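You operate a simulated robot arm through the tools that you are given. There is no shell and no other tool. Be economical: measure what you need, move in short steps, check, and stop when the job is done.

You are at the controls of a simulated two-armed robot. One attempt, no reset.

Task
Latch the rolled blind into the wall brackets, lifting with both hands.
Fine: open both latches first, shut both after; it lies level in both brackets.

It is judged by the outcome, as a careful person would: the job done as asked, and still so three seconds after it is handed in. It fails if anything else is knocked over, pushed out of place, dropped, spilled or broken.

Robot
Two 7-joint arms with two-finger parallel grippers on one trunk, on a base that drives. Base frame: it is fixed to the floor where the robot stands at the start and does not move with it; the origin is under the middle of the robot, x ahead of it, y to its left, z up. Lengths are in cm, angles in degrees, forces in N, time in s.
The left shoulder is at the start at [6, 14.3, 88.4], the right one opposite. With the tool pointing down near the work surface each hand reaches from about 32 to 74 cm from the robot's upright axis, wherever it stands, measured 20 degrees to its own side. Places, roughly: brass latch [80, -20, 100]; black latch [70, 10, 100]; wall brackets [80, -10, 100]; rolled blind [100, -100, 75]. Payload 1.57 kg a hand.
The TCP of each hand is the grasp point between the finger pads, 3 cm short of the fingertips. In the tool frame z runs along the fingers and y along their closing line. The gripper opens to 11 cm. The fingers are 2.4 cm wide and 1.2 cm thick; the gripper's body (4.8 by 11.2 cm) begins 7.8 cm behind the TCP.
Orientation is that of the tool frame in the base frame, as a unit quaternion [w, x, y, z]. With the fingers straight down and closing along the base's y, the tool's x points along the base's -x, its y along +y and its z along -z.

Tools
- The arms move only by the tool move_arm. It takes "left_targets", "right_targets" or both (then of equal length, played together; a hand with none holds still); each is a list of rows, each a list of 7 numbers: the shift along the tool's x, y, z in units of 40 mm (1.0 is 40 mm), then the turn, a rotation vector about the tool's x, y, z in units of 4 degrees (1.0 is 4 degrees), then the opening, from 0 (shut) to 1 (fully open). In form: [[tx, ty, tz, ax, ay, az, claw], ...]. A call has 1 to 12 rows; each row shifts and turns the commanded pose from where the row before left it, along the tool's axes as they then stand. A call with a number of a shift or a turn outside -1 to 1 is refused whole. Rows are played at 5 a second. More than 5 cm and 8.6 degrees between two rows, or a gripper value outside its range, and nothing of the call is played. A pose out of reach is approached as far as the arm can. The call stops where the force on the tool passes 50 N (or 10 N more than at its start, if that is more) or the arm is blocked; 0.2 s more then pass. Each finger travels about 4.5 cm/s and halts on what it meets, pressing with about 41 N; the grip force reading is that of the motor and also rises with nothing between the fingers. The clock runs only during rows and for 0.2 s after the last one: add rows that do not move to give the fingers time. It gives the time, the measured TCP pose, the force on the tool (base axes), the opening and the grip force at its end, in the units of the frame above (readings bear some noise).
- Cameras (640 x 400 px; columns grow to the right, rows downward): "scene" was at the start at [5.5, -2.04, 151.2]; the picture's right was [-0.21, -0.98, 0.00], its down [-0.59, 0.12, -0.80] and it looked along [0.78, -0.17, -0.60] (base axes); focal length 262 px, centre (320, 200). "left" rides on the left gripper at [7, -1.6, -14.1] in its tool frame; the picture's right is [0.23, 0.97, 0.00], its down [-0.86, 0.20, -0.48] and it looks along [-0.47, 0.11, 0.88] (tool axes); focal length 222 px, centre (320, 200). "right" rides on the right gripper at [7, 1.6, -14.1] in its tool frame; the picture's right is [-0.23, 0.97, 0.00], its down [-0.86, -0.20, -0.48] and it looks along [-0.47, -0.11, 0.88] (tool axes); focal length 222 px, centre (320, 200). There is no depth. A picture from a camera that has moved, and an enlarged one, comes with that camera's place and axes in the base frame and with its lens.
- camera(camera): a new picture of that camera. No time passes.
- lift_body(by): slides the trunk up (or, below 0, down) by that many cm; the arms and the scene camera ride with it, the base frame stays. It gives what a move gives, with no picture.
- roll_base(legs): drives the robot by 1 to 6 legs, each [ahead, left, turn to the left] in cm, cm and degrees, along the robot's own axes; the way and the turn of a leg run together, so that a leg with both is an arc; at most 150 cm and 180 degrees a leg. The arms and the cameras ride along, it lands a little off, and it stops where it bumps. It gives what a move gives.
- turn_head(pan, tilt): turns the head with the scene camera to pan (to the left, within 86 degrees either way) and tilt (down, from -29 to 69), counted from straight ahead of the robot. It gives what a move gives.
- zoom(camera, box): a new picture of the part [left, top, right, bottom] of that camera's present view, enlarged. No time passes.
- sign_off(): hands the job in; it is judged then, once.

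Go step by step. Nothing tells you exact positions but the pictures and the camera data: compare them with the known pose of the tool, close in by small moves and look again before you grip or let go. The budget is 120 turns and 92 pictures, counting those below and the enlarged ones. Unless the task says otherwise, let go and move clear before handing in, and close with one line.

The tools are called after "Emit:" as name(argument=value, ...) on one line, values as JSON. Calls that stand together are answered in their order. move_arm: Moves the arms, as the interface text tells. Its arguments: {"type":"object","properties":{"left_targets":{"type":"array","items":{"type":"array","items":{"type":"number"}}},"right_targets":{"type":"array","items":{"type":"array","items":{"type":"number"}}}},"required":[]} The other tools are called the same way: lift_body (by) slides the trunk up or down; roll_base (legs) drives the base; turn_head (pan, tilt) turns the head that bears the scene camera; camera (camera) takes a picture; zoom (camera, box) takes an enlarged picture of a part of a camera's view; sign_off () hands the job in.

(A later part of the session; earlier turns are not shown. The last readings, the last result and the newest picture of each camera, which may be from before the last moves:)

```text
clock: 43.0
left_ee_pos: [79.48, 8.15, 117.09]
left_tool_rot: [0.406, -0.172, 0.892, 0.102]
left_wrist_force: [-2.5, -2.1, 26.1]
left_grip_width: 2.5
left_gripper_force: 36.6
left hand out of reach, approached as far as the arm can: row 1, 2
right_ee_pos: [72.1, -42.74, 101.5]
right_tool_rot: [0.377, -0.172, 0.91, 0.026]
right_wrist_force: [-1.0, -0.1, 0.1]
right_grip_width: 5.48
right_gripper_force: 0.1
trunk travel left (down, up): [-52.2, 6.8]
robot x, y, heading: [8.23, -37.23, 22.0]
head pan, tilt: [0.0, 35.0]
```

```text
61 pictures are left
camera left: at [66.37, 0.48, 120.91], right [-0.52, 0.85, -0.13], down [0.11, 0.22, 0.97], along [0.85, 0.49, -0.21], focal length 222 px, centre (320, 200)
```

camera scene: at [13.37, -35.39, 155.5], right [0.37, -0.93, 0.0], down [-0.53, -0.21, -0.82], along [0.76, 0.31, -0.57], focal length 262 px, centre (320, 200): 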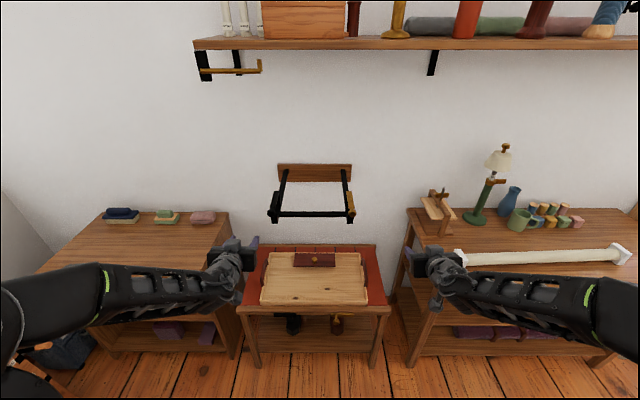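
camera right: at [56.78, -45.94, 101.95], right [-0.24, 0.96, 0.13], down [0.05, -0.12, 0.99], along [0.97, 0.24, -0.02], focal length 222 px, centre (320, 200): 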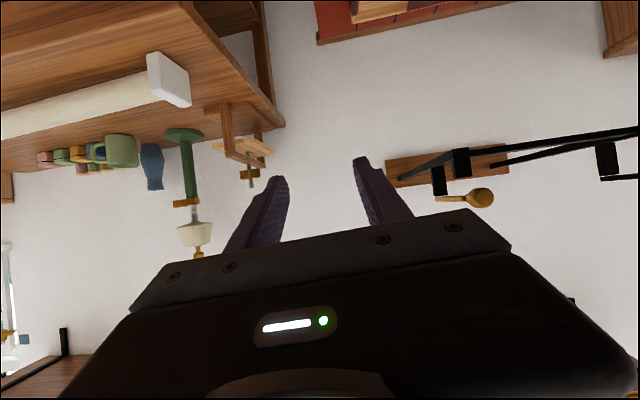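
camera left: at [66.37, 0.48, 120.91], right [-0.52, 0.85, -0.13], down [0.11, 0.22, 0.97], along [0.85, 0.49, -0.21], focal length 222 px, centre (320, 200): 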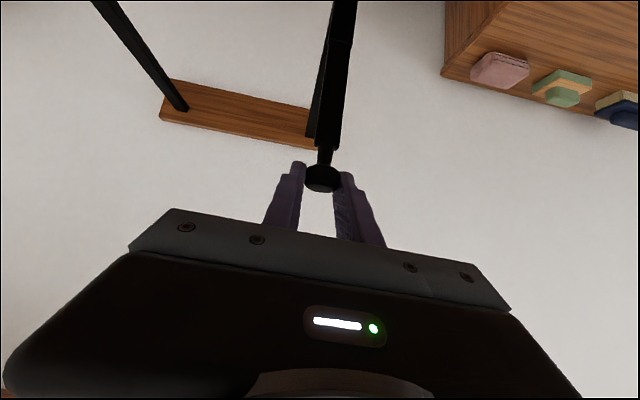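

The latch is near vertical but the arm is at its reach; I roll the base 4 cm ahead to carry the knob past vertical.

Emit:
roll_base(legs=[[4, 0, 0]])

Emit:
camera(camera="left")

Emit:
camera(camera="right")

```text
clock: 43.9
left_ee_pos: [83.58, 9.88, 116.24]
left_tool_rot: [0.4, -0.172, 0.895, 0.101]
left_wrist_force: [0.0, -0.4, 0.8]
left_grip_width: 0.0
left_gripper_force: 21.2
right_ee_pos: [76.01, -41.11, 101.32]
right_tool_rot: [0.375, -0.172, 0.91, 0.025]
right_wrist_force: [1.0, 0.1, -1.0]
right_grip_width: 5.49
right_gripper_force: 0.1
trunk travel left (down, up): [-52.2, 6.8]
robot x, y, heading: [11.78, -35.74, 21.5]
head pan, tilt: [0.0, 35.0]
```

```text
60 pictures are left
camera left: at [70.4, 2.19, 120.26], right [-0.52, 0.84, -0.13], down [0.13, 0.22, 0.97], along [0.84, 0.49, -0.23], focal length 222 px, centre (320, 200)
```

left: 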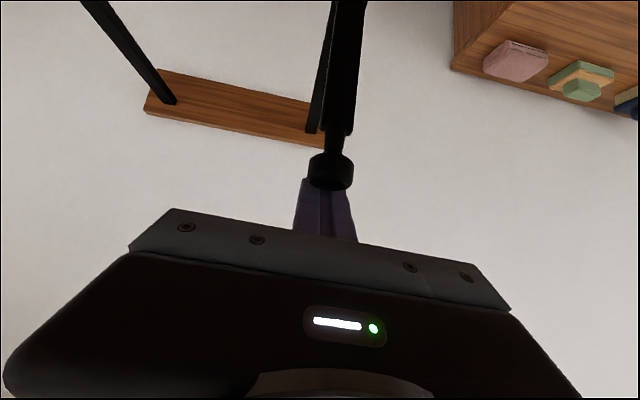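

```text
59 pictures are left
camera right: at [61.42, -44.08, 106.41], right [-0.17, 0.98, 0.08], down [0.31, -0.02, 0.95], along [0.94, 0.19, -0.3], focal length 222 px, centre (320, 200)
```

right: 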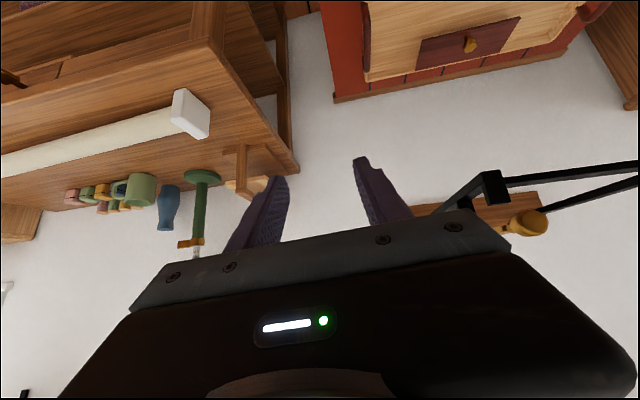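

Emit:
zoom(camera="scene", box=[230, 110, 410, 220])

```text
3.56 times, centred on (320, 165) of scene
camera zoom: at [17.16, -33.9, 155.49], right [0.37, -0.93, 0.0], down [-0.53, -0.21, -0.82], along [0.76, 0.3, -0.57], focal length 933 px, centre (320, 324)
```

zoom: 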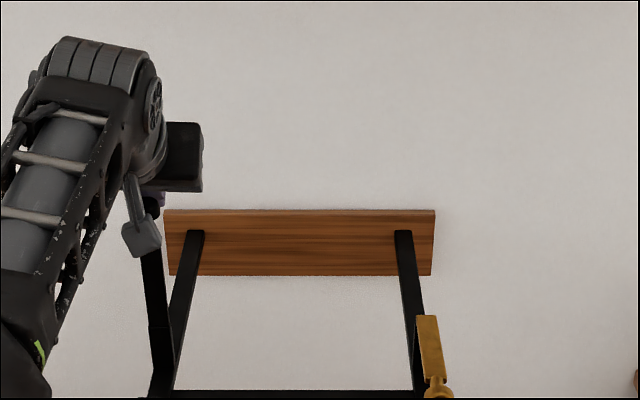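

The latch now stands about vertical with my fingers just on its wall side. I raise the trunk so the fingers clear upward without dragging it, then look.

Emit:
lift_body(by=6)

Emit:
camera(camera="left")

Emit:
zoom(camera="scene", box=[230, 120, 410, 230])

```text
clock: 44.9
left_ee_pos: [83.54, 9.88, 122.21]
left_tool_rot: [0.4, -0.173, 0.894, 0.102]
left_wrist_force: [0.1, 0.2, 0.1]
left_grip_width: 0.01
left_gripper_force: 21.8
right_ee_pos: [76.02, -41.12, 107.37]
right_tool_rot: [0.375, -0.17, 0.911, 0.023]
right_wrist_force: [-0.2, -0.4, -0.3]
right_grip_width: 5.52
right_gripper_force: 0.1
trunk travel left (down, up): [-58.2, 0.8]
robot x, y, heading: [11.69, -35.83, 22.0]
head pan, tilt: [0.0, 35.0]
```

```text
57 pictures are left
camera left: at [70.39, 2.2, 126.25], right [-0.52, 0.84, -0.13], down [0.13, 0.23, 0.97], along [0.84, 0.49, -0.23], focal length 222 px, centre (320, 200)
```

left: 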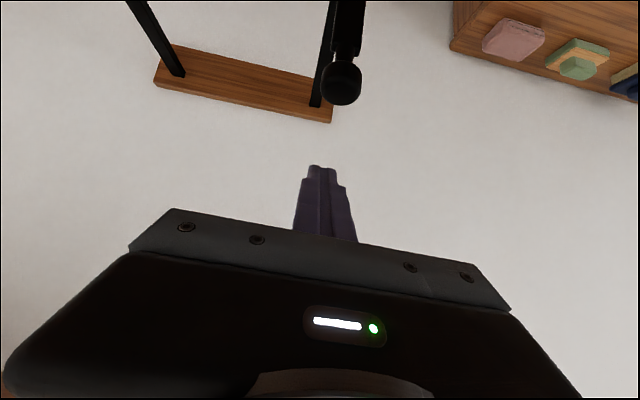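

```text
3.56 times, centred on (320, 175) of scene
camera zoom: at [17.15, -33.89, 161.49], right [0.37, -0.93, 0.0], down [-0.53, -0.21, -0.82], along [0.76, 0.3, -0.57], focal length 933 px, centre (320, 289)
```

zoom: 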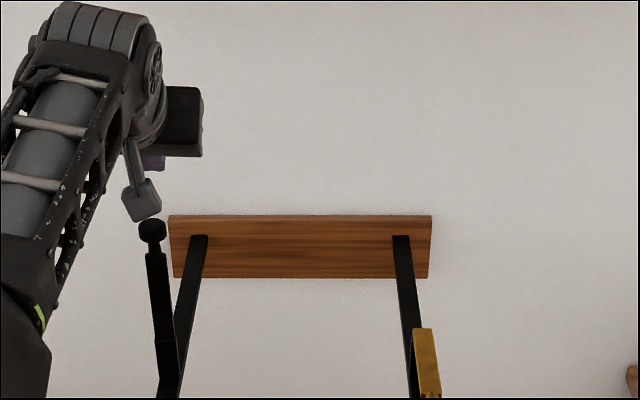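

The black latch stays open, leaning past vertical (knob about [81,9,115]). I withdraw the left hand over it and bring the right hand to the approach point for the brass knob.

Emit:
move_arm(left_targets=[[0.6, 0, -0.7, 0, 0, 0, 0], [0.6, 0, -0.7, 0, 0, 0, 0], [0.6, 0, -0.7, 0, 0, 0, 0], [0.6, 0, -0.7, 0, 0, 0, 0], [0, 0, 0, 0, 0, 0, 0], [0, 0, 0, 0, 0, 0, 0], [0, 0, 0, 0, 0, 0, 0]], right_targets=[[-0.23, 0.91, -0.03, 0, 0, 0, 0.5], [-0.23, 0.91, -0.03, 0, 0, 0, 0.5], [-0.23, 0.91, -0.03, 0, 0, 0, 0.5], [-0.23, 0.91, -0.03, 0, 0, 0, 0.5], [-0.23, 0.91, -0.03, 0, 0, 0, 0.5], [0, 0, 0, -0.65, -0.44, 0.18, 0.5], [0, 0, 0, -0.65, -0.44, 0.18, 0.5]])

Emit:
camera(camera="right")

Emit:
zoom(camera="scene", box=[220, 120, 420, 245])

```text
clock: 46.5
left_ee_pos: [69.72, 4.24, 122.42]
left_tool_rot: [0.4, -0.172, 0.894, 0.102]
left_wrist_force: [-0.1, -0.2, 0.5]
left_grip_width: 0.03
left_gripper_force: 21.0
right_ee_pos: [72.5, -22.73, 109.39]
right_tool_rot: [0.395, -0.176, 0.898, 0.076]
right_wrist_force: [-0.5, -0.3, -0.7]
right_grip_width: 5.52
right_gripper_force: 0.0
trunk travel left (down, up): [-58.2, 0.8]
robot x, y, heading: [11.99, -36.08, 22.0]
head pan, tilt: [0.0, 35.0]
```

```text
55 pictures are left
camera right: at [58.04, -26.84, 113.86], right [-0.23, 0.96, 0.17], down [0.28, -0.1, 0.95], along [0.93, 0.26, -0.25], focal length 222 px, centre (320, 200)
```

right: 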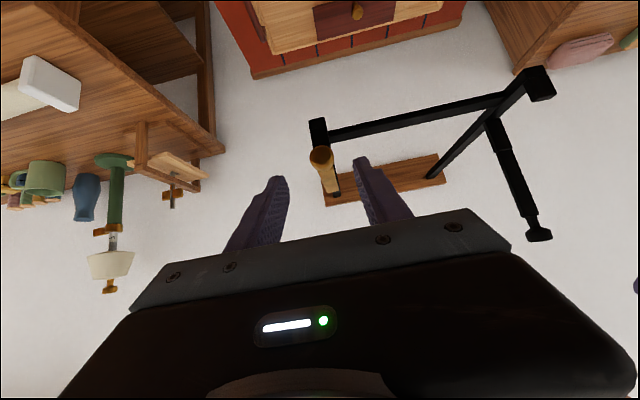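

```text
3.20 times, centred on (320, 182) of scene
camera zoom: at [17.13, -33.85, 161.49], right [0.37, -0.93, 0.0], down [-0.53, -0.21, -0.82], along [0.76, 0.3, -0.57], focal length 839 px, centre (320, 256)
```

zoom: 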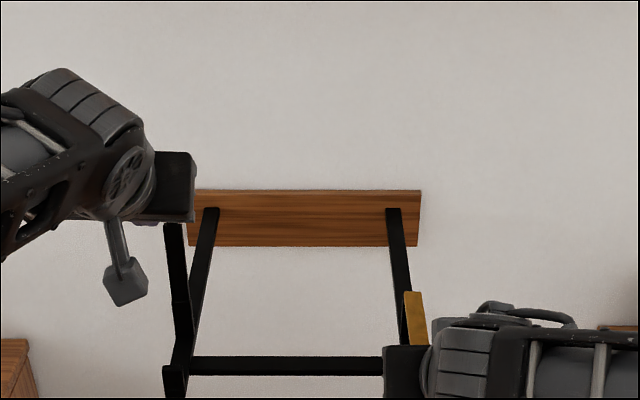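

The brass knob is at about [77.9,-20.4,104.1]. I grip it and follow the arc fitted from the first latch (radius 12 cm).

Emit:
move_arm(right_targets=[[-0.02, 0.04, 0.7, 0, 0, 0, 0.5], [-0.02, 0.04, 0.7, 0, 0, 0, 0.5], [0, 0, 0.68, 0, 0, 0, 0.5], [0, 0, 0, 0, 0, 0, 0.4], [0, 0, 0, 0, 0, 0, 0], [0, 0, 0, 0, 0, 0, 0], [0, 0, 0, 0, 0, 0, 0], [0, 0, 0, 0, 0, 0, 0]])

Emit:
camera(camera="right")

```text
clock: 48.3
left_ee_pos: [69.62, 4.25, 122.5]
left_tool_rot: [0.4, -0.172, 0.895, 0.102]
left_wrist_force: [-0.2, 0.4, -0.5]
left_grip_width: 0.0
left_gripper_force: 21.3
right_ee_pos: [78.24, -20.31, 104.03]
right_tool_rot: [0.395, -0.176, 0.898, 0.076]
right_wrist_force: [2.3, -5.1, -0.1]
right_grip_width: 2.47
right_gripper_force: 36.2
trunk travel left (down, up): [-58.2, 0.8]
robot x, y, heading: [11.57, -35.87, 21.6]
head pan, tilt: [0.0, 35.0]
```

```text
53 pictures are left
camera right: at [63.78, -24.33, 108.4], right [-0.22, 0.96, 0.16], down [0.28, -0.1, 0.95], along [0.93, 0.26, -0.25], focal length 222 px, centre (320, 200)
```

right: 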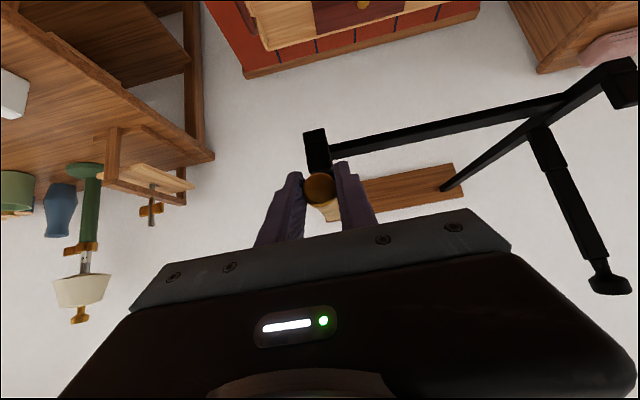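

Emit:
move_arm(right_targets=[[-0.371, 0, -0.338, 0, 0, 0, 0], [-0.442, 0, -0.282, 0, 0, 0, 0], [-0.484, 0, -0.2, 0, 0, 0, 0], [-0.512, 0, -0.114, 0, 0, 0, 0], [0, 0, 0, 0, 0, 0, 0]])

Emit:
move_arm(right_targets=[[-0.522, 0, -0.022, 0, 0, 0, 0], [-0.518, 0, 0.067, 0, 0, 0, 0], [-0.5, 0, 0.158, 0, 0, 0, 0], [0, 0, 0, 0, 0, 0, 0]])

Emit:
camera(camera="right")

```text
clock: 49.5
left_ee_pos: [69.84, 4.06, 122.28]
left_tool_rot: [0.399, -0.173, 0.895, 0.103]
left_wrist_force: [-0.3, -0.3, 0.0]
left_grip_width: 0.01
left_gripper_force: 21.0
right_ee_pos: [80.32, -19.48, 111.66]
right_tool_rot: [0.394, -0.175, 0.899, 0.076]
right_wrist_force: [2.3, -5.9, -11.7]
right_grip_width: 2.5
right_gripper_force: 36.8
trunk travel left (down, up): [-58.2, 0.8]
robot x, y, heading: [11.8, -35.64, 21.6]
head pan, tilt: [0.0, 35.0]
```

```text
clock: 50.5
left_ee_pos: [69.7, 3.92, 122.4]
left_tool_rot: [0.4, -0.172, 0.895, 0.102]
left_wrist_force: [-0.9, -0.1, 0.3]
left_grip_width: 0.0
left_gripper_force: 21.7
right_ee_pos: [84.64, -17.62, 115.69]
right_tool_rot: [0.395, -0.176, 0.899, 0.075]
right_wrist_force: [-1.1, -10.7, -5.0]
right_grip_width: 2.5
right_gripper_force: 36.3
trunk travel left (down, up): [-58.2, 0.8]
robot x, y, heading: [11.59, -35.61, 21.7]
head pan, tilt: [0.0, 35.0]
```

```text
52 pictures are left
camera right: at [70.15, -21.81, 120.17], right [-0.22, 0.96, 0.16], down [0.28, -0.1, 0.95], along [0.93, 0.26, -0.25], focal length 222 px, centre (320, 200)
```

right: 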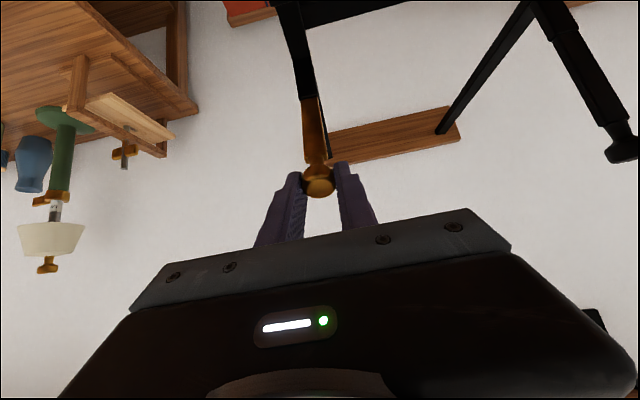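

Emit:
move_arm(right_targets=[[-0.465, 0, 0.241, 0, 0, 0, 0], [-0.415, 0, 0.32, 0, 0, 0, 0], [-0.354, 0, 0.386, 0, 0, 0, 0], [0, 0, 0, 0, 0, 0, 0]])

Emit:
move_arm(right_targets=[[-0.14, 0, 0.219, 0, 0, 0, 0], [0, 0, 0, 0, 0, 0, 0]])

Emit:
camera(camera="right")

```text
clock: 51.5
left_ee_pos: [69.5, 3.92, 122.79]
left_tool_rot: [0.402, -0.171, 0.894, 0.102]
left_wrist_force: [0.7, 0.7, -0.5]
left_grip_width: 0.0
left_gripper_force: 20.9
right_ee_pos: [89.97, -15.65, 117.03]
right_tool_rot: [0.394, -0.175, 0.899, 0.074]
right_wrist_force: [-20.9, -23.2, -2.1]
right_grip_width: 2.51
right_gripper_force: 36.8
trunk travel left (down, up): [-58.2, 0.8]
robot x, y, heading: [11.64, -35.77, 21.9]
head pan, tilt: [0.0, 35.0]
```

```text
clock: 52.1
left_ee_pos: [69.44, 3.86, 122.81]
left_tool_rot: [0.401, -0.173, 0.894, 0.103]
left_wrist_force: [0.6, 0.1, -0.3]
left_grip_width: 0.04
left_gripper_force: 21.4
right_ee_pos: [91.09, -15.15, 117.3]
right_tool_rot: [0.4, -0.174, 0.897, 0.077]
right_wrist_force: [-9.4, -20.9, 14.5]
right_grip_width: 2.2
right_gripper_force: 35.2
trunk travel left (down, up): [-58.2, 0.8]
robot x, y, heading: [11.79, -36.04, 21.6]
head pan, tilt: [0.0, 35.0]
```

```text
51 pictures are left
camera right: at [76.53, -19.26, 121.43], right [-0.23, 0.96, 0.17], down [0.28, -0.1, 0.96], along [0.93, 0.26, -0.24], focal length 222 px, centre (320, 200)
```

right: 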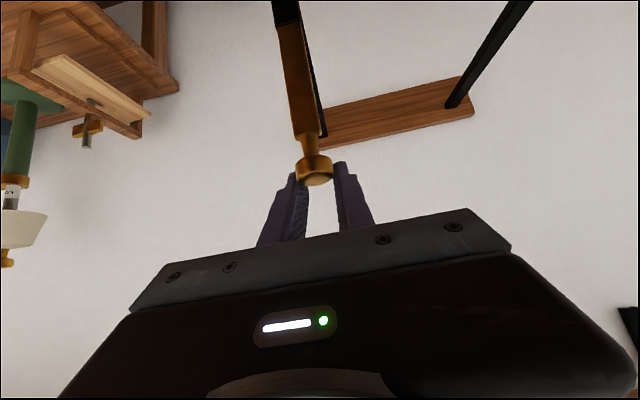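

It has reached its stop just past vertical. I open and withdraw straight back along the fingers.

Emit:
move_arm(right_targets=[[0, 0, 0, 0, 0, 0, 0.5], [0, 0, 0, 0, 0, 0, 0.5], [0, 0, 0, 0, 0, 0, 0.5], [0, 0, -0.7, 0, 0, 0, 0.5], [0, 0, -0.8, 0, 0, 0, 0.5], [0, 0, -0.8, 0, 0, 0, 0.5], [0, 0, 0, 0, 0, 0, 0.5]])

Emit:
camera(camera="right")

```text
clock: 53.7
left_ee_pos: [69.71, 4.22, 122.36]
left_tool_rot: [0.399, -0.172, 0.895, 0.101]
left_wrist_force: [0.5, -0.2, -0.5]
left_grip_width: 0.01
left_gripper_force: 21.5
right_ee_pos: [85.06, -17.48, 122.85]
right_tool_rot: [0.395, -0.176, 0.898, 0.076]
right_wrist_force: [0.4, 0.9, 0.2]
right_grip_width: 5.5
right_gripper_force: 0.0
trunk travel left (down, up): [-58.2, 0.8]
robot x, y, heading: [11.7, -35.93, 22.0]
head pan, tilt: [0.0, 35.0]
```

```text
50 pictures are left
camera right: at [70.54, -21.49, 127.13], right [-0.22, 0.96, 0.16], down [0.28, -0.1, 0.95], along [0.93, 0.26, -0.25], focal length 222 px, centre (320, 200)
```

right: 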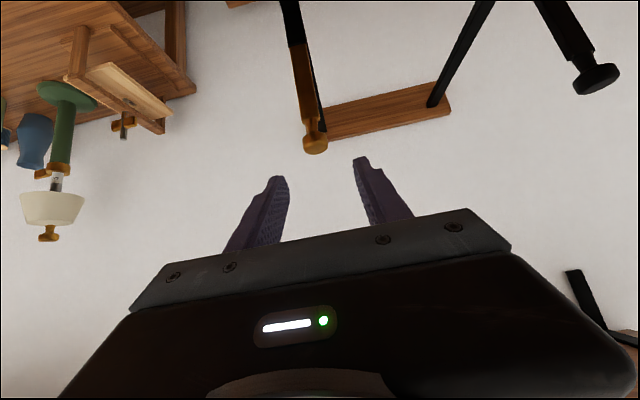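

Both latches are open and stand past vertical. I back off and turn both hands to point down with the fingers closing across the roll (yaw 90°).

Emit:
roll_base(legs=[[-28, 0, 0]])

Emit:
move_arm(left_targets=[[0.355, 0.27, -0.4, 0, 0, 0, 0.7], [0.355, 0.27, -0.4, 0, 0, 0, 0.7], [0.355, 0.27, -0.4, 0, 0, 0, 0.7], [0.355, 0.27, -0.4, 0, 0, 0, 0.7], [0.355, 0.27, -0.4, 0, 0, 0, 0.7], [0, 0, 0, 0, 0.98, 0, 0.7], [0, 0, 0, 0, 0.98, 0, 0.7], [0, 0, 0, 0, 0.98, 0, 0.7], [0, 0, 0, 0, 0.98, 0, 0.7], [0, 0, 0, 0, 0.98, 0, 0.7], [0, 0, 0, 0, 0.98, 0, 0.7], [0, 0, 0, 0, 0.98, 0, 0.7]], right_targets=[[0.57, -0.54, -0.625, 0, 0, 0, 0.7], [0.57, -0.54, -0.625, 0, 0, 0, 0.7], [0.57, -0.54, -0.625, 0, 0, 0, 0.7], [0.57, -0.54, -0.625, 0, 0, 0, 0.7], [0.57, -0.54, -0.625, 0, 0, 0, 0.7], [0, 0, 0, 0, 0.98, 0, 0.7], [0, 0, 0, 0, 0.98, 0, 0.7], [0, 0, 0, 0, 0.98, 0, 0.7], [0, 0, 0, 0, 0.98, 0, 0.7], [0, 0, 0, 0, 0.98, 0, 0.7], [0, 0, 0, 0, 0.98, 0, 0.7], [0, 0, 0, 0, 0.98, 0, 0.7]])

Emit:
move_arm(left_targets=[[0, 0, 0, 0, 0.98, 0, 0.7], [0, 0, 0, 0, 0.98, 0, 0.7], [0, 0, 0, 0, 0.98, 0, 0.7], [0, 0, 0, 0, 0.98, 0, 0.7], [0, 0, 0, 0, 0.98, 0, 0.7]], right_targets=[[0, 0, 0, 0, 0.98, 0, 0.7], [0, 0, 0, 0, 0.98, 0, 0.7], [0, 0, 0, 0, 0.98, 0, 0.7], [0, 0, 0, 0, 0.98, 0, 0.7], [0, 0, 0, 0, 0.98, 0, 0.7]])

Emit:
camera(camera="scene")

```text
clock: 55.7
left_ee_pos: [44.24, -6.07, 122.45]
left_tool_rot: [0.4, -0.172, 0.894, 0.101]
left_wrist_force: [-0.8, 0.2, 0.3]
left_grip_width: 0.01
left_gripper_force: 20.9
right_ee_pos: [59.5, -27.85, 122.76]
right_tool_rot: [0.396, -0.176, 0.898, 0.077]
right_wrist_force: [-0.4, 0.0, 0.6]
right_grip_width: 5.51
right_gripper_force: 0.1
trunk travel left (down, up): [-58.2, 0.8]
robot x, y, heading: [-13.49, -46.15, 21.5]
head pan, tilt: [0.0, 35.0]
```

```text
clock: 58.3
left_ee_pos: [32.41, -5.05, 122.54]
left_tool_rot: [0.176, -0.191, 0.964, 0.057]
left_wrist_force: [-0.1, -0.3, 0.3]
left_grip_width: 7.69
left_gripper_force: 0.0
right_ee_pos: [48.09, -44.1, 122.77]
right_tool_rot: [0.169, -0.188, 0.967, 0.032]
right_wrist_force: [0.4, 0.7, 0.4]
right_grip_width: 7.68
right_gripper_force: 0.1
trunk travel left (down, up): [-58.2, 0.8]
robot x, y, heading: [-13.88, -45.77, 21.4]
head pan, tilt: [0.0, 35.0]
```

```text
clock: 59.5
left_ee_pos: [31.73, -5.53, 120.9]
left_tool_rot: [0.082, -0.19, 0.978, 0.038]
left_wrist_force: [0.3, -0.1, 0.5]
left_grip_width: 7.71
left_gripper_force: 0.0
left hand out of reach, approached as far as the arm can: row 3, 4, 5
right_ee_pos: [48.1, -44.06, 121.6]
right_tool_rot: [0.111, -0.189, 0.975, 0.026]
right_wrist_force: [-0.5, 0.6, 0.6]
right_grip_width: 7.64
right_gripper_force: 0.1
right hand out of reach, approached as far as the arm can: row 2, 3, 4, 5
trunk travel left (down, up): [-58.2, 0.8]
robot x, y, heading: [-13.54, -45.75, 21.9]
head pan, tilt: [0.0, 35.0]
```

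```text
49 pictures are left
camera scene: at [-8.3, -44.1, 161.5], right [0.37, -0.93, 0.0], down [-0.53, -0.21, -0.82], along [0.76, 0.3, -0.57], focal length 262 px, centre (320, 200)
```

scene: 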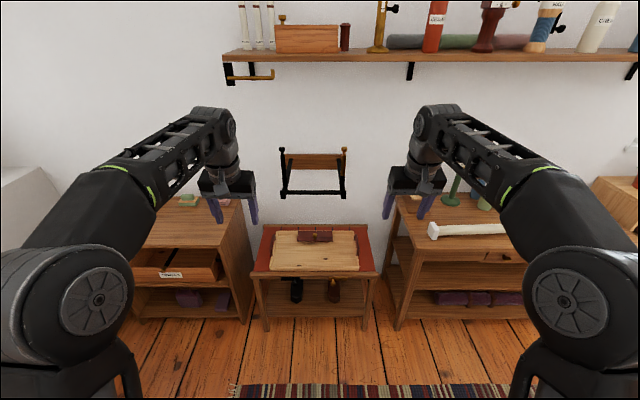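

Emit:
move_arm(left_targets=[[0, 0, 0.95, 0, 0, 0, 0.7], [0, 0, 0.95, 0, 0, 0, 0.7], [0, 0, 0.95, 0, 0, 0, 0.7], [0, 0, 0.95, 0, 0, 0, 0.7], [0, 0, 0, 0, 0.8, 0, 0.7], [0, 0, 0, 0, 0.8, 0, 0.7], [0, 0, 0, 0, 0.75, 0, 0.7], [0, 0, 0, 0, 0, 0, 0.7]], right_targets=[[0, 0, 0.95, 0, 0, 0, 0.7], [0, 0, 0.95, 0, 0, 0, 0.7], [0, 0, 0.95, 0, 0, 0, 0.7], [0, 0, 0.95, 0, 0, 0, 0.7], [0, 0, 0, 0, 0.8, 0, 0.7], [0, 0, 0, 0, 0.8, 0, 0.7], [0, 0, 0, 0, 0.8, 0, 0.7], [0, 0, 0, 0, 0.8, 0, 0.7]])

Emit:
move_arm(left_targets=[[0, 0, 0, 0, 0, 1, 0.7], [0, 0, 0, 0, 0, 1, 0.7], [0, 0, 0, 0, 0, 1, 0.7], [0, 0, 0, 0, 0, 1, 0.7], [0, 0, 0, 0, 0, 1, 0.7], [0, 0, 0, 0, 0, 1, 0.7], [0, 0, 0, 0, 0, 1, 0.7], [0, 0, 0, 0, 0, 1, 0.7], [0, 0, 0, 0, 0, 1, 0.7], [0, 0, 0, 0, 0, 1, 0.7], [0, 0, 0, 0, 0, 1, 0.7], [0, 0, 0, 0, 0, 1, 0.7]], right_targets=[[0, 0, 0, 0, 0, -1, 0.7], [0, 0, 0, 0, 0, -1, 0.7], [0, 0, 0, 0, 0, -1, 0.7], [0, 0, 0, 0, 0, -1, 0.7], [0, 0, 0, 0, 0, -1, 0.7], [0, 0, 0, 0, 0, -1, 0.7], [0, 0, 0, 0, 0, -1, 0.7], [0, 0, 0, 0, 0, -1, 0.7], [0, 0, 0, 0, 0, -1, 0.7], [0, 0, 0, 0, 0, -1, 0.7], [0, 0, 0, 0, 0, -1, 0.7], [0, 0, 0, 0, 0, -1, 0.7]])

```text
clock: 61.3
left_ee_pos: [33.97, -4.0, 105.91]
left_tool_rot: [0.003, -0.192, 0.981, 0.022]
left_wrist_force: [-0.7, 0.7, -0.3]
left_grip_width: 7.71
left_gripper_force: 0.2
right_ee_pos: [51.12, -42.64, 106.78]
right_tool_rot: [0.002, -0.192, 0.981, 0.003]
right_wrist_force: [0.3, -0.5, 0.4]
right_grip_width: 7.74
right_gripper_force: 0.0
trunk travel left (down, up): [-58.2, 0.8]
robot x, y, heading: [-13.85, -46.22, 21.7]
head pan, tilt: [0.0, 35.0]
```

```text
clock: 63.9
left_ee_pos: [33.97, -3.99, 105.95]
left_tool_rot: [-0.007, 0.224, 0.974, 0.022]
left_wrist_force: [-0.4, 0.4, -0.2]
left_grip_width: 7.73
left_gripper_force: 0.0
right_ee_pos: [51.15, -42.7, 106.9]
right_tool_rot: [0.003, -0.574, 0.819, 0.002]
right_wrist_force: [0.1, 0.5, 0.5]
right_grip_width: 7.7
right_gripper_force: 0.0
trunk travel left (down, up): [-58.2, 0.8]
robot x, y, heading: [-13.69, -45.72, 21.5]
head pan, tilt: [0.0, 35.0]
```

Emit:
move_arm(left_targets=[[0, 0, 0, 0, 0, 1, 0.7], [0, 0, 0, 0, 0, 1, 0.7], [0, 0, 0, 0, 0, 1, 0.7], [0, 0, 0, 0, 0, 1, 0.7], [0, 0, 0, 0, 0, 1, 0.7], [0, 0, 0, 0, 0, 1, 0.7], [0, 0, 0, 0, 0, 1, 0.7], [0, 0, 0, 0, 0, 1, 0.7], [0, 0, 0, 0, 0, 1, 0.7], [0, 0, 0, 0, 0, 1, 0.7], [0, 0, 0, 0, 0, 0.5, 0.7]], right_targets=[[0, 0, 0, 0, 0, -1, 0.7], [0, 0, 0, 0, 0, -1, 0.7], [0, 0, 0, 0, 0, -1, 0.7], [0, 0, 0, 0, 0, -1, 0.7], [0, 0, 0, 0, 0, -1, 0.7], [0, 0, 0, 0, 0, -1, 0.7], [0, 0, 0, 0, 0, -1, 0.7], [0, 0, 0, 0, 0, -1, 0.7], [0, 0, 0, 0, 0, -1, 0.7], [0, 0, 0, 0, 0, -1, 0.7], [0, 0, 0, 0, 0, -0.5, 0.7]])

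Emit:
turn_head(pan=-45, tilt=30)

Emit:
camera(camera="scene")

```text
clock: 66.3
left_ee_pos: [33.97, -3.89, 105.99]
left_tool_rot: [-0.015, 0.558, 0.83, 0.018]
left_wrist_force: [-0.3, 0.5, 0.6]
left_grip_width: 7.69
left_gripper_force: 0.0
right_ee_pos: [51.29, -42.97, 106.78]
right_tool_rot: [-0.004, 0.828, -0.56, -0.001]
right_wrist_force: [-0.5, -0.3, -0.2]
right_grip_width: 7.69
right_gripper_force: 0.1
trunk travel left (down, up): [-58.2, 0.8]
robot x, y, heading: [-13.58, -46.07, 21.6]
head pan, tilt: [0.0, 35.0]
```

```text
clock: 67.4
left_ee_pos: [34.1, -3.97, 105.96]
left_tool_rot: [-0.015, 0.558, 0.829, 0.017]
left_wrist_force: [0.1, -0.5, -0.2]
left_grip_width: 7.68
left_gripper_force: 0.2
right_ee_pos: [51.07, -42.81, 106.89]
right_tool_rot: [-0.003, 0.829, -0.559, -0.001]
right_wrist_force: [0.0, 1.0, -0.5]
right_grip_width: 7.71
right_gripper_force: 0.1
trunk travel left (down, up): [-58.2, 0.8]
robot x, y, heading: [-13.58, -46.27, 21.9]
head pan, tilt: [-45.0, 30.0]
```

```text
48 pictures are left
camera scene: at [-8.18, -50.89, 162.28], right [-0.39, -0.92, 0.0], down [-0.46, 0.2, -0.87], along [0.8, -0.34, -0.5], focal length 262 px, centre (320, 200)
```

scene: 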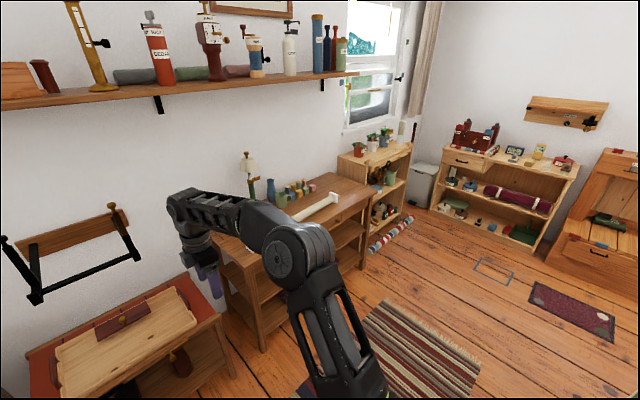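

Hands are set. Before strafing right to the blind I check the floor space to my right.

Emit:
turn_head(pan=-86, tilt=35)

Emit:
camera(camera="scene")

```text
clock: 68.5
left_ee_pos: [33.87, -3.97, 105.95]
left_tool_rot: [-0.014, 0.558, 0.829, 0.017]
left_wrist_force: [0.6, 0.3, -1.0]
left_grip_width: 7.69
left_gripper_force: 0.0
right_ee_pos: [51.07, -42.76, 106.73]
right_tool_rot: [-0.003, 0.829, -0.559, 0.0]
right_wrist_force: [1.1, 0.7, -0.2]
right_grip_width: 7.71
right_gripper_force: 0.0
trunk travel left (down, up): [-58.2, 0.8]
robot x, y, heading: [-13.65, -45.93, 21.6]
head pan, tilt: [-85.9, 35.0]
```

```text
47 pictures are left
camera scene: at [-12.66, -55.25, 161.5], right [-0.9, -0.44, 0.0], down [-0.25, 0.52, -0.82], along [0.36, -0.74, -0.57], focal length 262 px, centre (320, 200)
```

scene: 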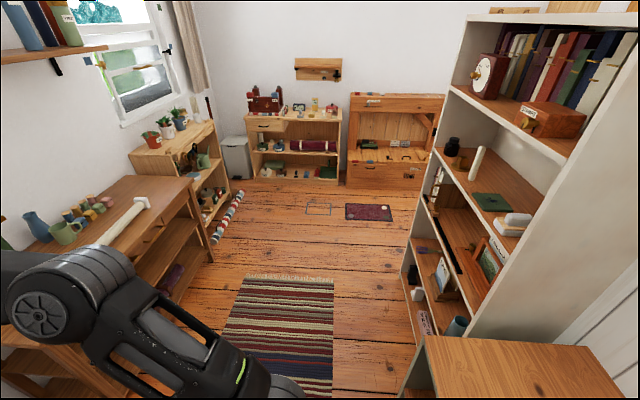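

The way is clear: cabinets stay behind x≈-25. I go ahead 20, strafe right 88, and look at the blind.

Emit:
roll_base(legs=[[20, 0, 0], [0, -88, 0]])

Emit:
turn_head(pan=0, tilt=35)

Emit:
camera(camera="scene")

```text
clock: 74.4
left_ee_pos: [85.67, -79.78, 106.02]
left_tool_rot: [-0.015, 0.559, 0.829, 0.017]
left_wrist_force: [-0.7, -0.7, -0.7]
left_grip_width: 7.7
left_gripper_force: 0.1
right_ee_pos: [102.9, -118.62, 106.77]
right_tool_rot: [-0.005, 0.829, -0.559, -0.001]
right_wrist_force: [-0.6, -0.5, -0.4]
right_grip_width: 7.71
right_gripper_force: 0.0
trunk travel left (down, up): [-58.2, 0.8]
robot x, y, heading: [37.75, -121.58, 21.7]
head pan, tilt: [-85.9, 35.0]
```

```text
clock: 76.0
left_ee_pos: [85.68, -79.8, 106.03]
left_tool_rot: [-0.015, 0.558, 0.829, 0.018]
left_wrist_force: [-0.6, -0.4, -0.2]
left_grip_width: 7.71
left_gripper_force: 0.2
right_ee_pos: [102.82, -118.72, 106.82]
right_tool_rot: [-0.004, 0.829, -0.559, 0.0]
right_wrist_force: [-0.1, 0.0, -0.1]
right_grip_width: 7.69
right_gripper_force: 0.1
trunk travel left (down, up): [-58.2, 0.8]
robot x, y, heading: [38.02, -121.63, 21.8]
head pan, tilt: [0.0, 35.0]
```

```text
46 pictures are left
camera scene: at [43.43, -119.91, 161.5], right [0.37, -0.93, 0.0], down [-0.53, -0.21, -0.82], along [0.76, 0.3, -0.57], focal length 262 px, centre (320, 200)
```

scene: 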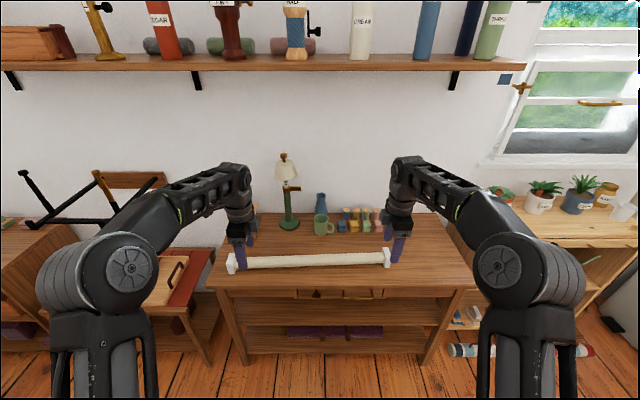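

The blind runs from about [98.3,-58.7] to [125,-118], centre [111.6,-88.4], turned 2.4° more to the left than me. I turn to match, drive 20 ahead, and check from above.

Emit:
roll_base(legs=[[0, 0, 2.4], [20, 0, 0]])

Emit:
camera(camera="left")

Emit:
camera(camera="right")

Emit:
camera(camera="scene")

```text
clock: 78.0
left_ee_pos: [101.85, -69.55, 105.93]
left_tool_rot: [-0.016, 0.54, 0.842, 0.016]
left_wrist_force: [0.3, 0.7, 0.0]
left_grip_width: 7.69
left_gripper_force: 0.1
right_ee_pos: [120.84, -107.6, 106.81]
right_tool_rot: [-0.002, 0.841, -0.541, -0.001]
right_wrist_force: [-0.4, 0.0, -0.7]
right_grip_width: 7.71
right_gripper_force: 0.2
trunk travel left (down, up): [-58.2, 0.8]
robot x, y, heading: [56.16, -113.71, 24.3]
head pan, tilt: [0.0, 35.0]
```

```text
45 pictures are left
camera left: at [97.8, -64.6, 120.37], right [0.79, 0.61, 0.02], down [0.54, -0.71, 0.44], along [0.29, -0.34, -0.9], focal length 222 px, centre (320, 200)
```

left: 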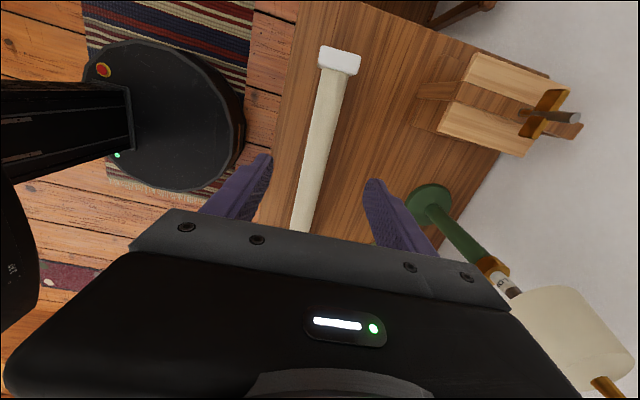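

```text
44 pictures are left
camera right: at [122.32, -114.65, 120.85], right [-0.98, -0.2, 0.0], down [-0.17, 0.86, 0.48], along [-0.09, 0.48, -0.87], focal length 222 px, centre (320, 200)
```

right: 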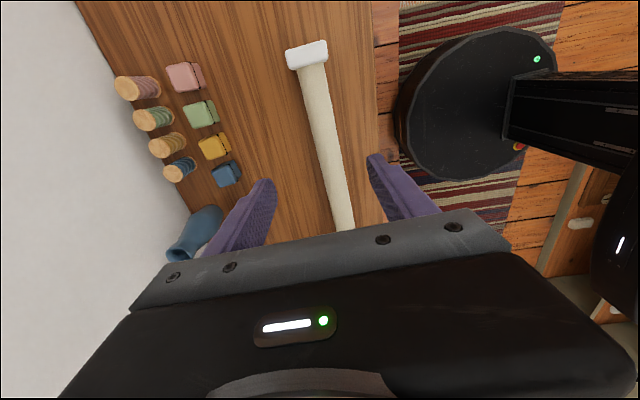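

```text
43 pictures are left
camera scene: at [61.53, -111.48, 161.49], right [0.41, -0.91, 0.0], down [-0.52, -0.24, -0.82], along [0.75, 0.34, -0.57], focal length 262 px, centre (320, 200)
```

scene: 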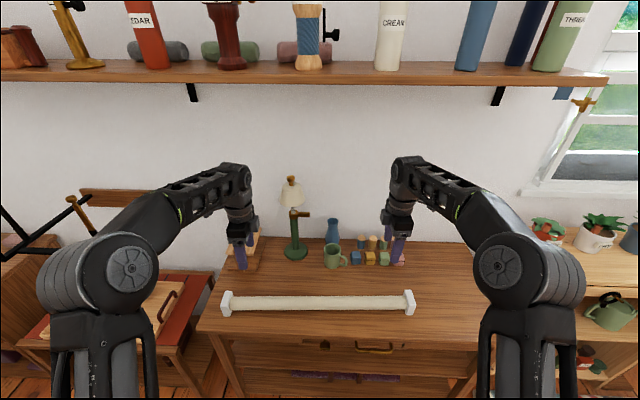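

The hands are nearly over the roll: left needs +1.2 cm ahead, right −0.5, plus a small tilt fix. Then I lower the trunk 20 cm and check.

Emit:
move_arm(left_targets=[[0, 0.3, 0, 0, -0.63, 0, 0.7], [0, 0, 0, 0, 0, 0, 0.7]], right_targets=[[0, 0.125, 0, 0, 0, 0, 0.7], [0, 0, 0, 0, 0, 0, 0.7]])

Emit:
lift_body(by=-19)

Emit:
camera(camera="left")

Emit:
camera(camera="right")

Emit:
turn_head(pan=0, tilt=45)

Emit:
camera(camera="scene")

```text
clock: 78.6
left_ee_pos: [102.88, -69.18, 105.97]
left_tool_rot: [0.003, 0.54, 0.842, 0.005]
left_wrist_force: [0.4, -0.2, -0.1]
left_grip_width: 7.68
left_gripper_force: 0.0
right_ee_pos: [120.24, -107.87, 106.89]
right_tool_rot: [-0.003, 0.841, -0.541, -0.001]
right_wrist_force: [0.5, 0.1, 0.4]
right_grip_width: 7.7
right_gripper_force: 0.0
trunk travel left (down, up): [-58.2, 0.8]
robot x, y, heading: [56.29, -113.31, 24.2]
head pan, tilt: [0.0, 35.0]
```

```text
clock: 80.6
left_ee_pos: [102.96, -69.13, 86.94]
left_tool_rot: [0.003, 0.539, 0.842, 0.005]
left_wrist_force: [-0.7, -0.4, -0.8]
left_grip_width: 7.69
left_gripper_force: 0.0
right_ee_pos: [120.27, -107.93, 87.78]
right_tool_rot: [-0.003, 0.841, -0.541, -0.001]
right_wrist_force: [0.6, -0.8, -0.2]
right_grip_width: 7.7
right_gripper_force: 0.0
trunk travel left (down, up): [-39.2, 19.8]
robot x, y, heading: [56.13, -113.7, 24.6]
head pan, tilt: [0.0, 35.0]
```

```text
42 pictures are left
camera left: at [98.55, -63.57, 101.13], right [0.79, 0.61, 0.01], down [0.53, -0.7, 0.48], along [0.3, -0.37, -0.88], focal length 222 px, centre (320, 200)
```

left: 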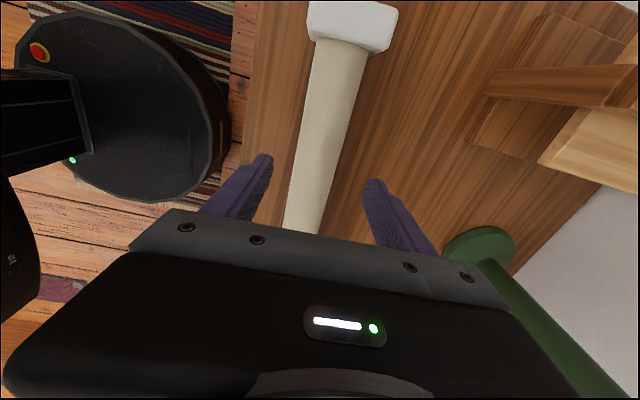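

```text
41 pictures are left
camera right: at [121.79, -114.93, 101.87], right [-0.98, -0.2, 0.0], down [-0.17, 0.86, 0.48], along [-0.09, 0.48, -0.87], focal length 222 px, centre (320, 200)
```

right: 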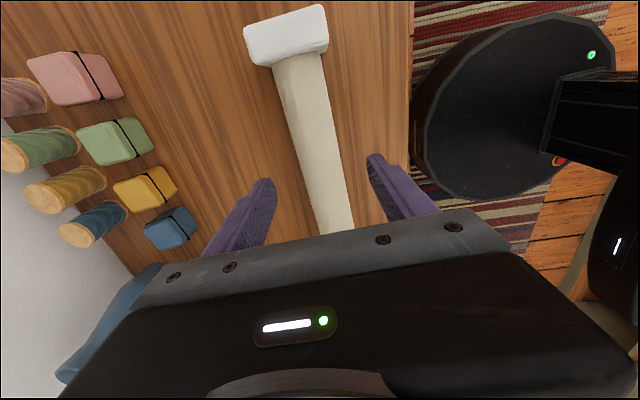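

```text
clock: 81.4
left_ee_pos: [102.97, -69.07, 86.89]
left_tool_rot: [0.003, 0.54, 0.842, 0.005]
left_wrist_force: [0.1, 0.7, 0.5]
left_grip_width: 7.7
left_gripper_force: 0.0
right_ee_pos: [120.22, -107.91, 87.84]
right_tool_rot: [-0.004, 0.841, -0.54, -0.001]
right_wrist_force: [0.5, 0.0, 0.8]
right_grip_width: 7.69
right_gripper_force: 0.1
trunk travel left (down, up): [-39.2, 19.8]
robot x, y, heading: [56.34, -113.88, 24.4]
head pan, tilt: [0.0, 45.0]
```

```text
40 pictures are left
camera scene: at [60.77, -111.82, 141.02], right [0.41, -0.91, 0.0], down [-0.64, -0.29, -0.71], along [0.64, 0.29, -0.71], focal length 262 px, centre (320, 200)
```

scene: 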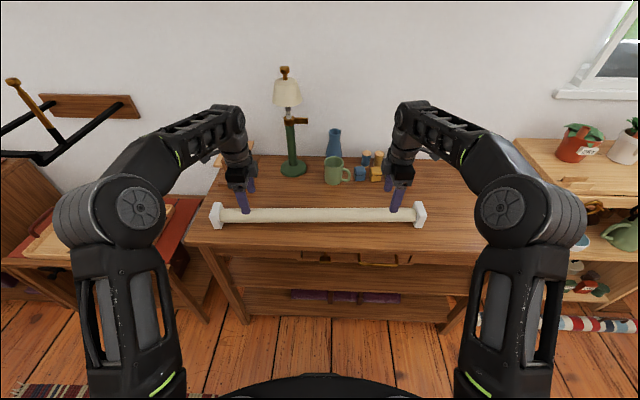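

Both hands are centred over the roll within 4 mm. I lower to z≈80 (tips 2 cm above the bench) and grip.

Emit:
move_arm(left_targets=[[0, 0.08, 0.57, 0, 0, 0, 0.7], [0, 0, 0.57, 0, 0, 0, 0.7], [0, 0, 0.57, 0, 0, 0, 0.7], [0, 0, 0, 0, 0, 0, 0.7]], right_targets=[[0, -0.05, 0.65, 0, 0, 0, 0.7], [0, 0, 0.65, 0, 0, 0, 0.7], [0, 0, 0.65, 0, 0, 0, 0.7], [0, 0, 0, 0, 0, 0, 0.7]])

Emit:
move_arm(left_targets=[[0, 0, 0, 0, 0, 0, 0.5], [0, 0, 0, 0, 0, 0, 0.3], [0, 0, 0, 0, 0, 0, 0.2], [0, 0, 0, 0, 0, 0, 0.2], [0, 0, 0, 0, 0, 0, 0.2], [0, 0, 0, 0, 0, 0, 0.2]], right_targets=[[0, 0, 0, 0, 0, 0, 0.5], [0, 0, 0, 0, 0, 0, 0.3], [0, 0, 0, 0, 0, 0, 0.2], [0, 0, 0, 0, 0, 0, 0.2], [0, 0, 0, 0, 0, 0, 0.2], [0, 0, 0, 0, 0, 0, 0.2]])

Emit:
camera(camera="scene")

```text
clock: 82.4
left_ee_pos: [103.35, -68.94, 80.01]
left_tool_rot: [0.004, 0.54, 0.842, 0.005]
left_wrist_force: [-0.3, 0.6, 0.7]
left_grip_width: 7.71
left_gripper_force: 0.1
right_ee_pos: [120.61, -107.79, 80.0]
right_tool_rot: [-0.004, 0.841, -0.541, -0.001]
right_wrist_force: [-0.3, 0.5, 0.5]
right_grip_width: 7.71
right_gripper_force: 0.0
trunk travel left (down, up): [-39.2, 19.8]
robot x, y, heading: [56.16, -113.56, 24.3]
head pan, tilt: [0.0, 45.0]
```

```text
clock: 83.8
left_ee_pos: [103.41, -68.8, 80.12]
left_tool_rot: [0.003, 0.54, 0.842, 0.005]
left_wrist_force: [-8.4, -1.4, 2.0]
left_grip_width: 4.56
left_gripper_force: 41.0
right_ee_pos: [120.59, -107.91, 79.97]
right_tool_rot: [-0.003, 0.841, -0.541, -0.001]
right_wrist_force: [4.7, 2.5, -0.3]
right_grip_width: 4.58
right_gripper_force: 41.3
trunk travel left (down, up): [-39.2, 19.8]
robot x, y, heading: [56.19, -113.77, 24.2]
head pan, tilt: [0.0, 45.0]
```

```text
39 pictures are left
camera scene: at [60.72, -111.84, 141.02], right [0.41, -0.91, 0.0], down [-0.64, -0.29, -0.71], along [0.64, 0.29, -0.71], focal length 262 px, centre (320, 200)
```

scene: 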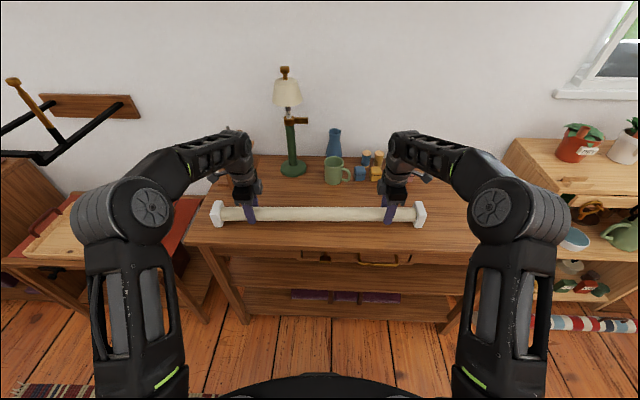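

Both grips hold the 4.6 cm roll. I lift with the trunk, a little first, then more.

Emit:
lift_body(by=4)

Emit:
lift_body(by=15.5)

Emit:
move_arm(left_targets=[[0, 0, -0.5, 0, 0, 0, 0.2], [0, 0, -0.6, 0, 0, 0, 0.2], [0, 0, -0.6, 0, 0, 0, 0.2], [0, 0, -0.5, 0, 0, 0, 0.2], [0, 0, 0, 0, 0, 0, 0.2]], right_targets=[[0, 0, -0.5, 0, 0, 0, 0.2], [0, 0, -0.6, 0, 0, 0, 0.2], [0, 0, -0.6, 0, 0, 0, 0.2], [0, 0, -0.5, 0, 0, 0, 0.2], [0, 0, 0, 0, 0, 0, 0.2]])

Emit:
camera(camera="scene")

```text
clock: 84.6
left_ee_pos: [103.47, -69.05, 84.03]
left_tool_rot: [0.003, 0.54, 0.842, 0.004]
left_wrist_force: [-5.7, -1.5, -7.5]
left_grip_width: 4.55
left_gripper_force: 40.6
right_ee_pos: [120.65, -107.76, 84.02]
right_tool_rot: [-0.002, 0.841, -0.541, -0.001]
right_wrist_force: [5.4, 2.6, -6.1]
right_grip_width: 4.55
right_gripper_force: 40.8
trunk travel left (down, up): [-43.2, 15.8]
robot x, y, heading: [56.23, -113.8, 24.2]
head pan, tilt: [0.0, 45.0]
```

```text
clock: 86.4
left_ee_pos: [103.46, -68.97, 99.46]
left_tool_rot: [0.004, 0.539, 0.842, 0.005]
left_wrist_force: [-3.8, -0.5, -7.5]
left_grip_width: 4.58
left_gripper_force: 41.4
right_ee_pos: [120.73, -107.67, 99.4]
right_tool_rot: [-0.003, 0.841, -0.541, -0.001]
right_wrist_force: [4.7, -0.4, -6.4]
right_grip_width: 4.53
right_gripper_force: 41.6
trunk travel left (down, up): [-58.7, 0.3]
robot x, y, heading: [56.05, -113.41, 24.3]
head pan, tilt: [0.0, 45.0]
```

```text
clock: 87.6
left_ee_pos: [103.37, -69.05, 108.27]
left_tool_rot: [0.005, 0.541, 0.841, 0.004]
left_wrist_force: [1.9, -7.8, -4.9]
left_grip_width: 4.57
left_gripper_force: 41.4
right_ee_pos: [120.65, -107.69, 108.28]
right_tool_rot: [-0.002, 0.842, -0.54, -0.002]
right_wrist_force: [-2.2, 7.2, -7.7]
right_grip_width: 4.54
right_gripper_force: 40.5
trunk travel left (down, up): [-58.7, 0.3]
robot x, y, heading: [56.06, -113.7, 24.3]
head pan, tilt: [0.0, 45.0]
```

```text
38 pictures are left
camera scene: at [60.92, -111.75, 160.5], right [0.41, -0.91, 0.0], down [-0.65, -0.29, -0.71], along [0.64, 0.29, -0.71], focal length 262 px, centre (320, 200)
```

scene: 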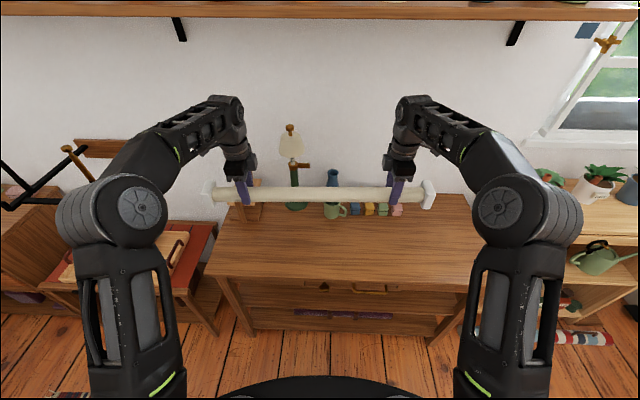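

The blind is held level by both hands (~1.4 kg). I back off, square up to the bracket wall, strafe left and stop short of the brackets for a look.

Emit:
roll_base(legs=[[-35, 0, 0], [0, 0, -2.3], [0, 92.5, 0]])

Emit:
turn_head(pan=0, tilt=28)

Emit:
camera(camera="scene")

Emit:
zoom(camera="scene", box=[240, 130, 400, 230])

```text
clock: 94.6
left_ee_pos: [40.72, -0.49, 108.28]
left_tool_rot: [0.004, 0.562, 0.827, 0.003]
left_wrist_force: [5.1, -20.1, -5.7]
left_grip_width: 4.57
left_gripper_force: 41.4
right_ee_pos: [55.91, -40.15, 108.21]
right_tool_rot: [-0.003, 0.827, -0.562, -0.001]
right_wrist_force: [-4.4, 20.0, -6.6]
right_grip_width: 4.56
right_gripper_force: 40.8
trunk travel left (down, up): [-58.7, 0.3]
robot x, y, heading: [-8.76, -42.75, 21.4]
head pan, tilt: [0.0, 45.0]
```

```text
clock: 95.4
left_ee_pos: [40.74, -0.67, 108.27]
left_tool_rot: [0.005, 0.562, 0.827, 0.004]
left_wrist_force: [-0.8, -1.0, -6.1]
left_grip_width: 4.56
left_gripper_force: 41.1
right_ee_pos: [55.86, -40.15, 108.2]
right_tool_rot: [-0.005, 0.827, -0.563, -0.003]
right_wrist_force: [1.5, 1.8, -5.8]
right_grip_width: 4.54
right_gripper_force: 41.1
trunk travel left (down, up): [-58.7, 0.3]
robot x, y, heading: [-9.11, -42.98, 21.4]
head pan, tilt: [0.0, 28.0]
```

```text
37 pictures are left
camera scene: at [-3.06, -40.82, 163.08], right [0.36, -0.93, 0.0], down [-0.44, -0.17, -0.88], along [0.82, 0.32, -0.47], focal length 262 px, centre (320, 200)
```

scene: 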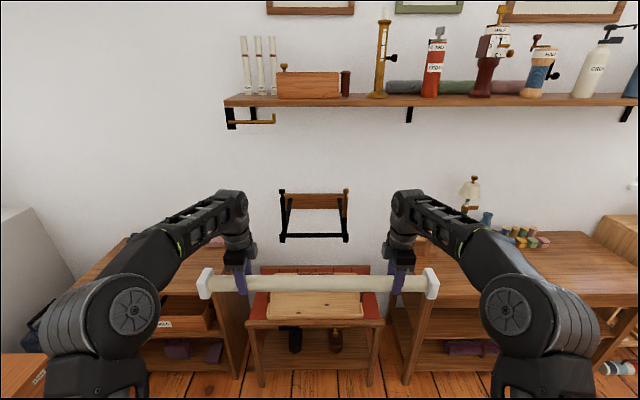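

```text
4.00 times, centred on (320, 180) of scene
camera zoom: at [-3.06, -40.82, 163.08], right [0.36, -0.93, 0.0], down [-0.44, -0.17, -0.88], along [0.82, 0.32, -0.47], focal length 1049 px, centre (320, 280)
```

zoom: 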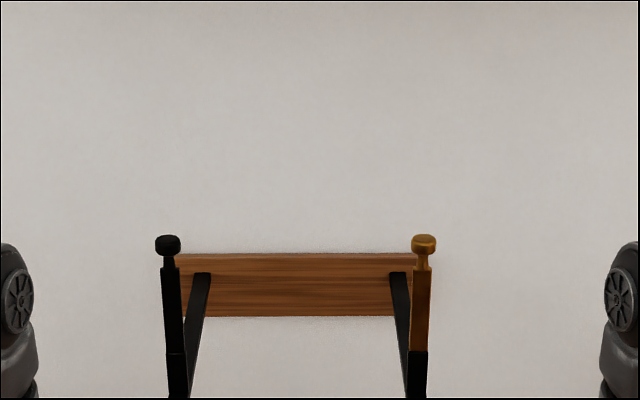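

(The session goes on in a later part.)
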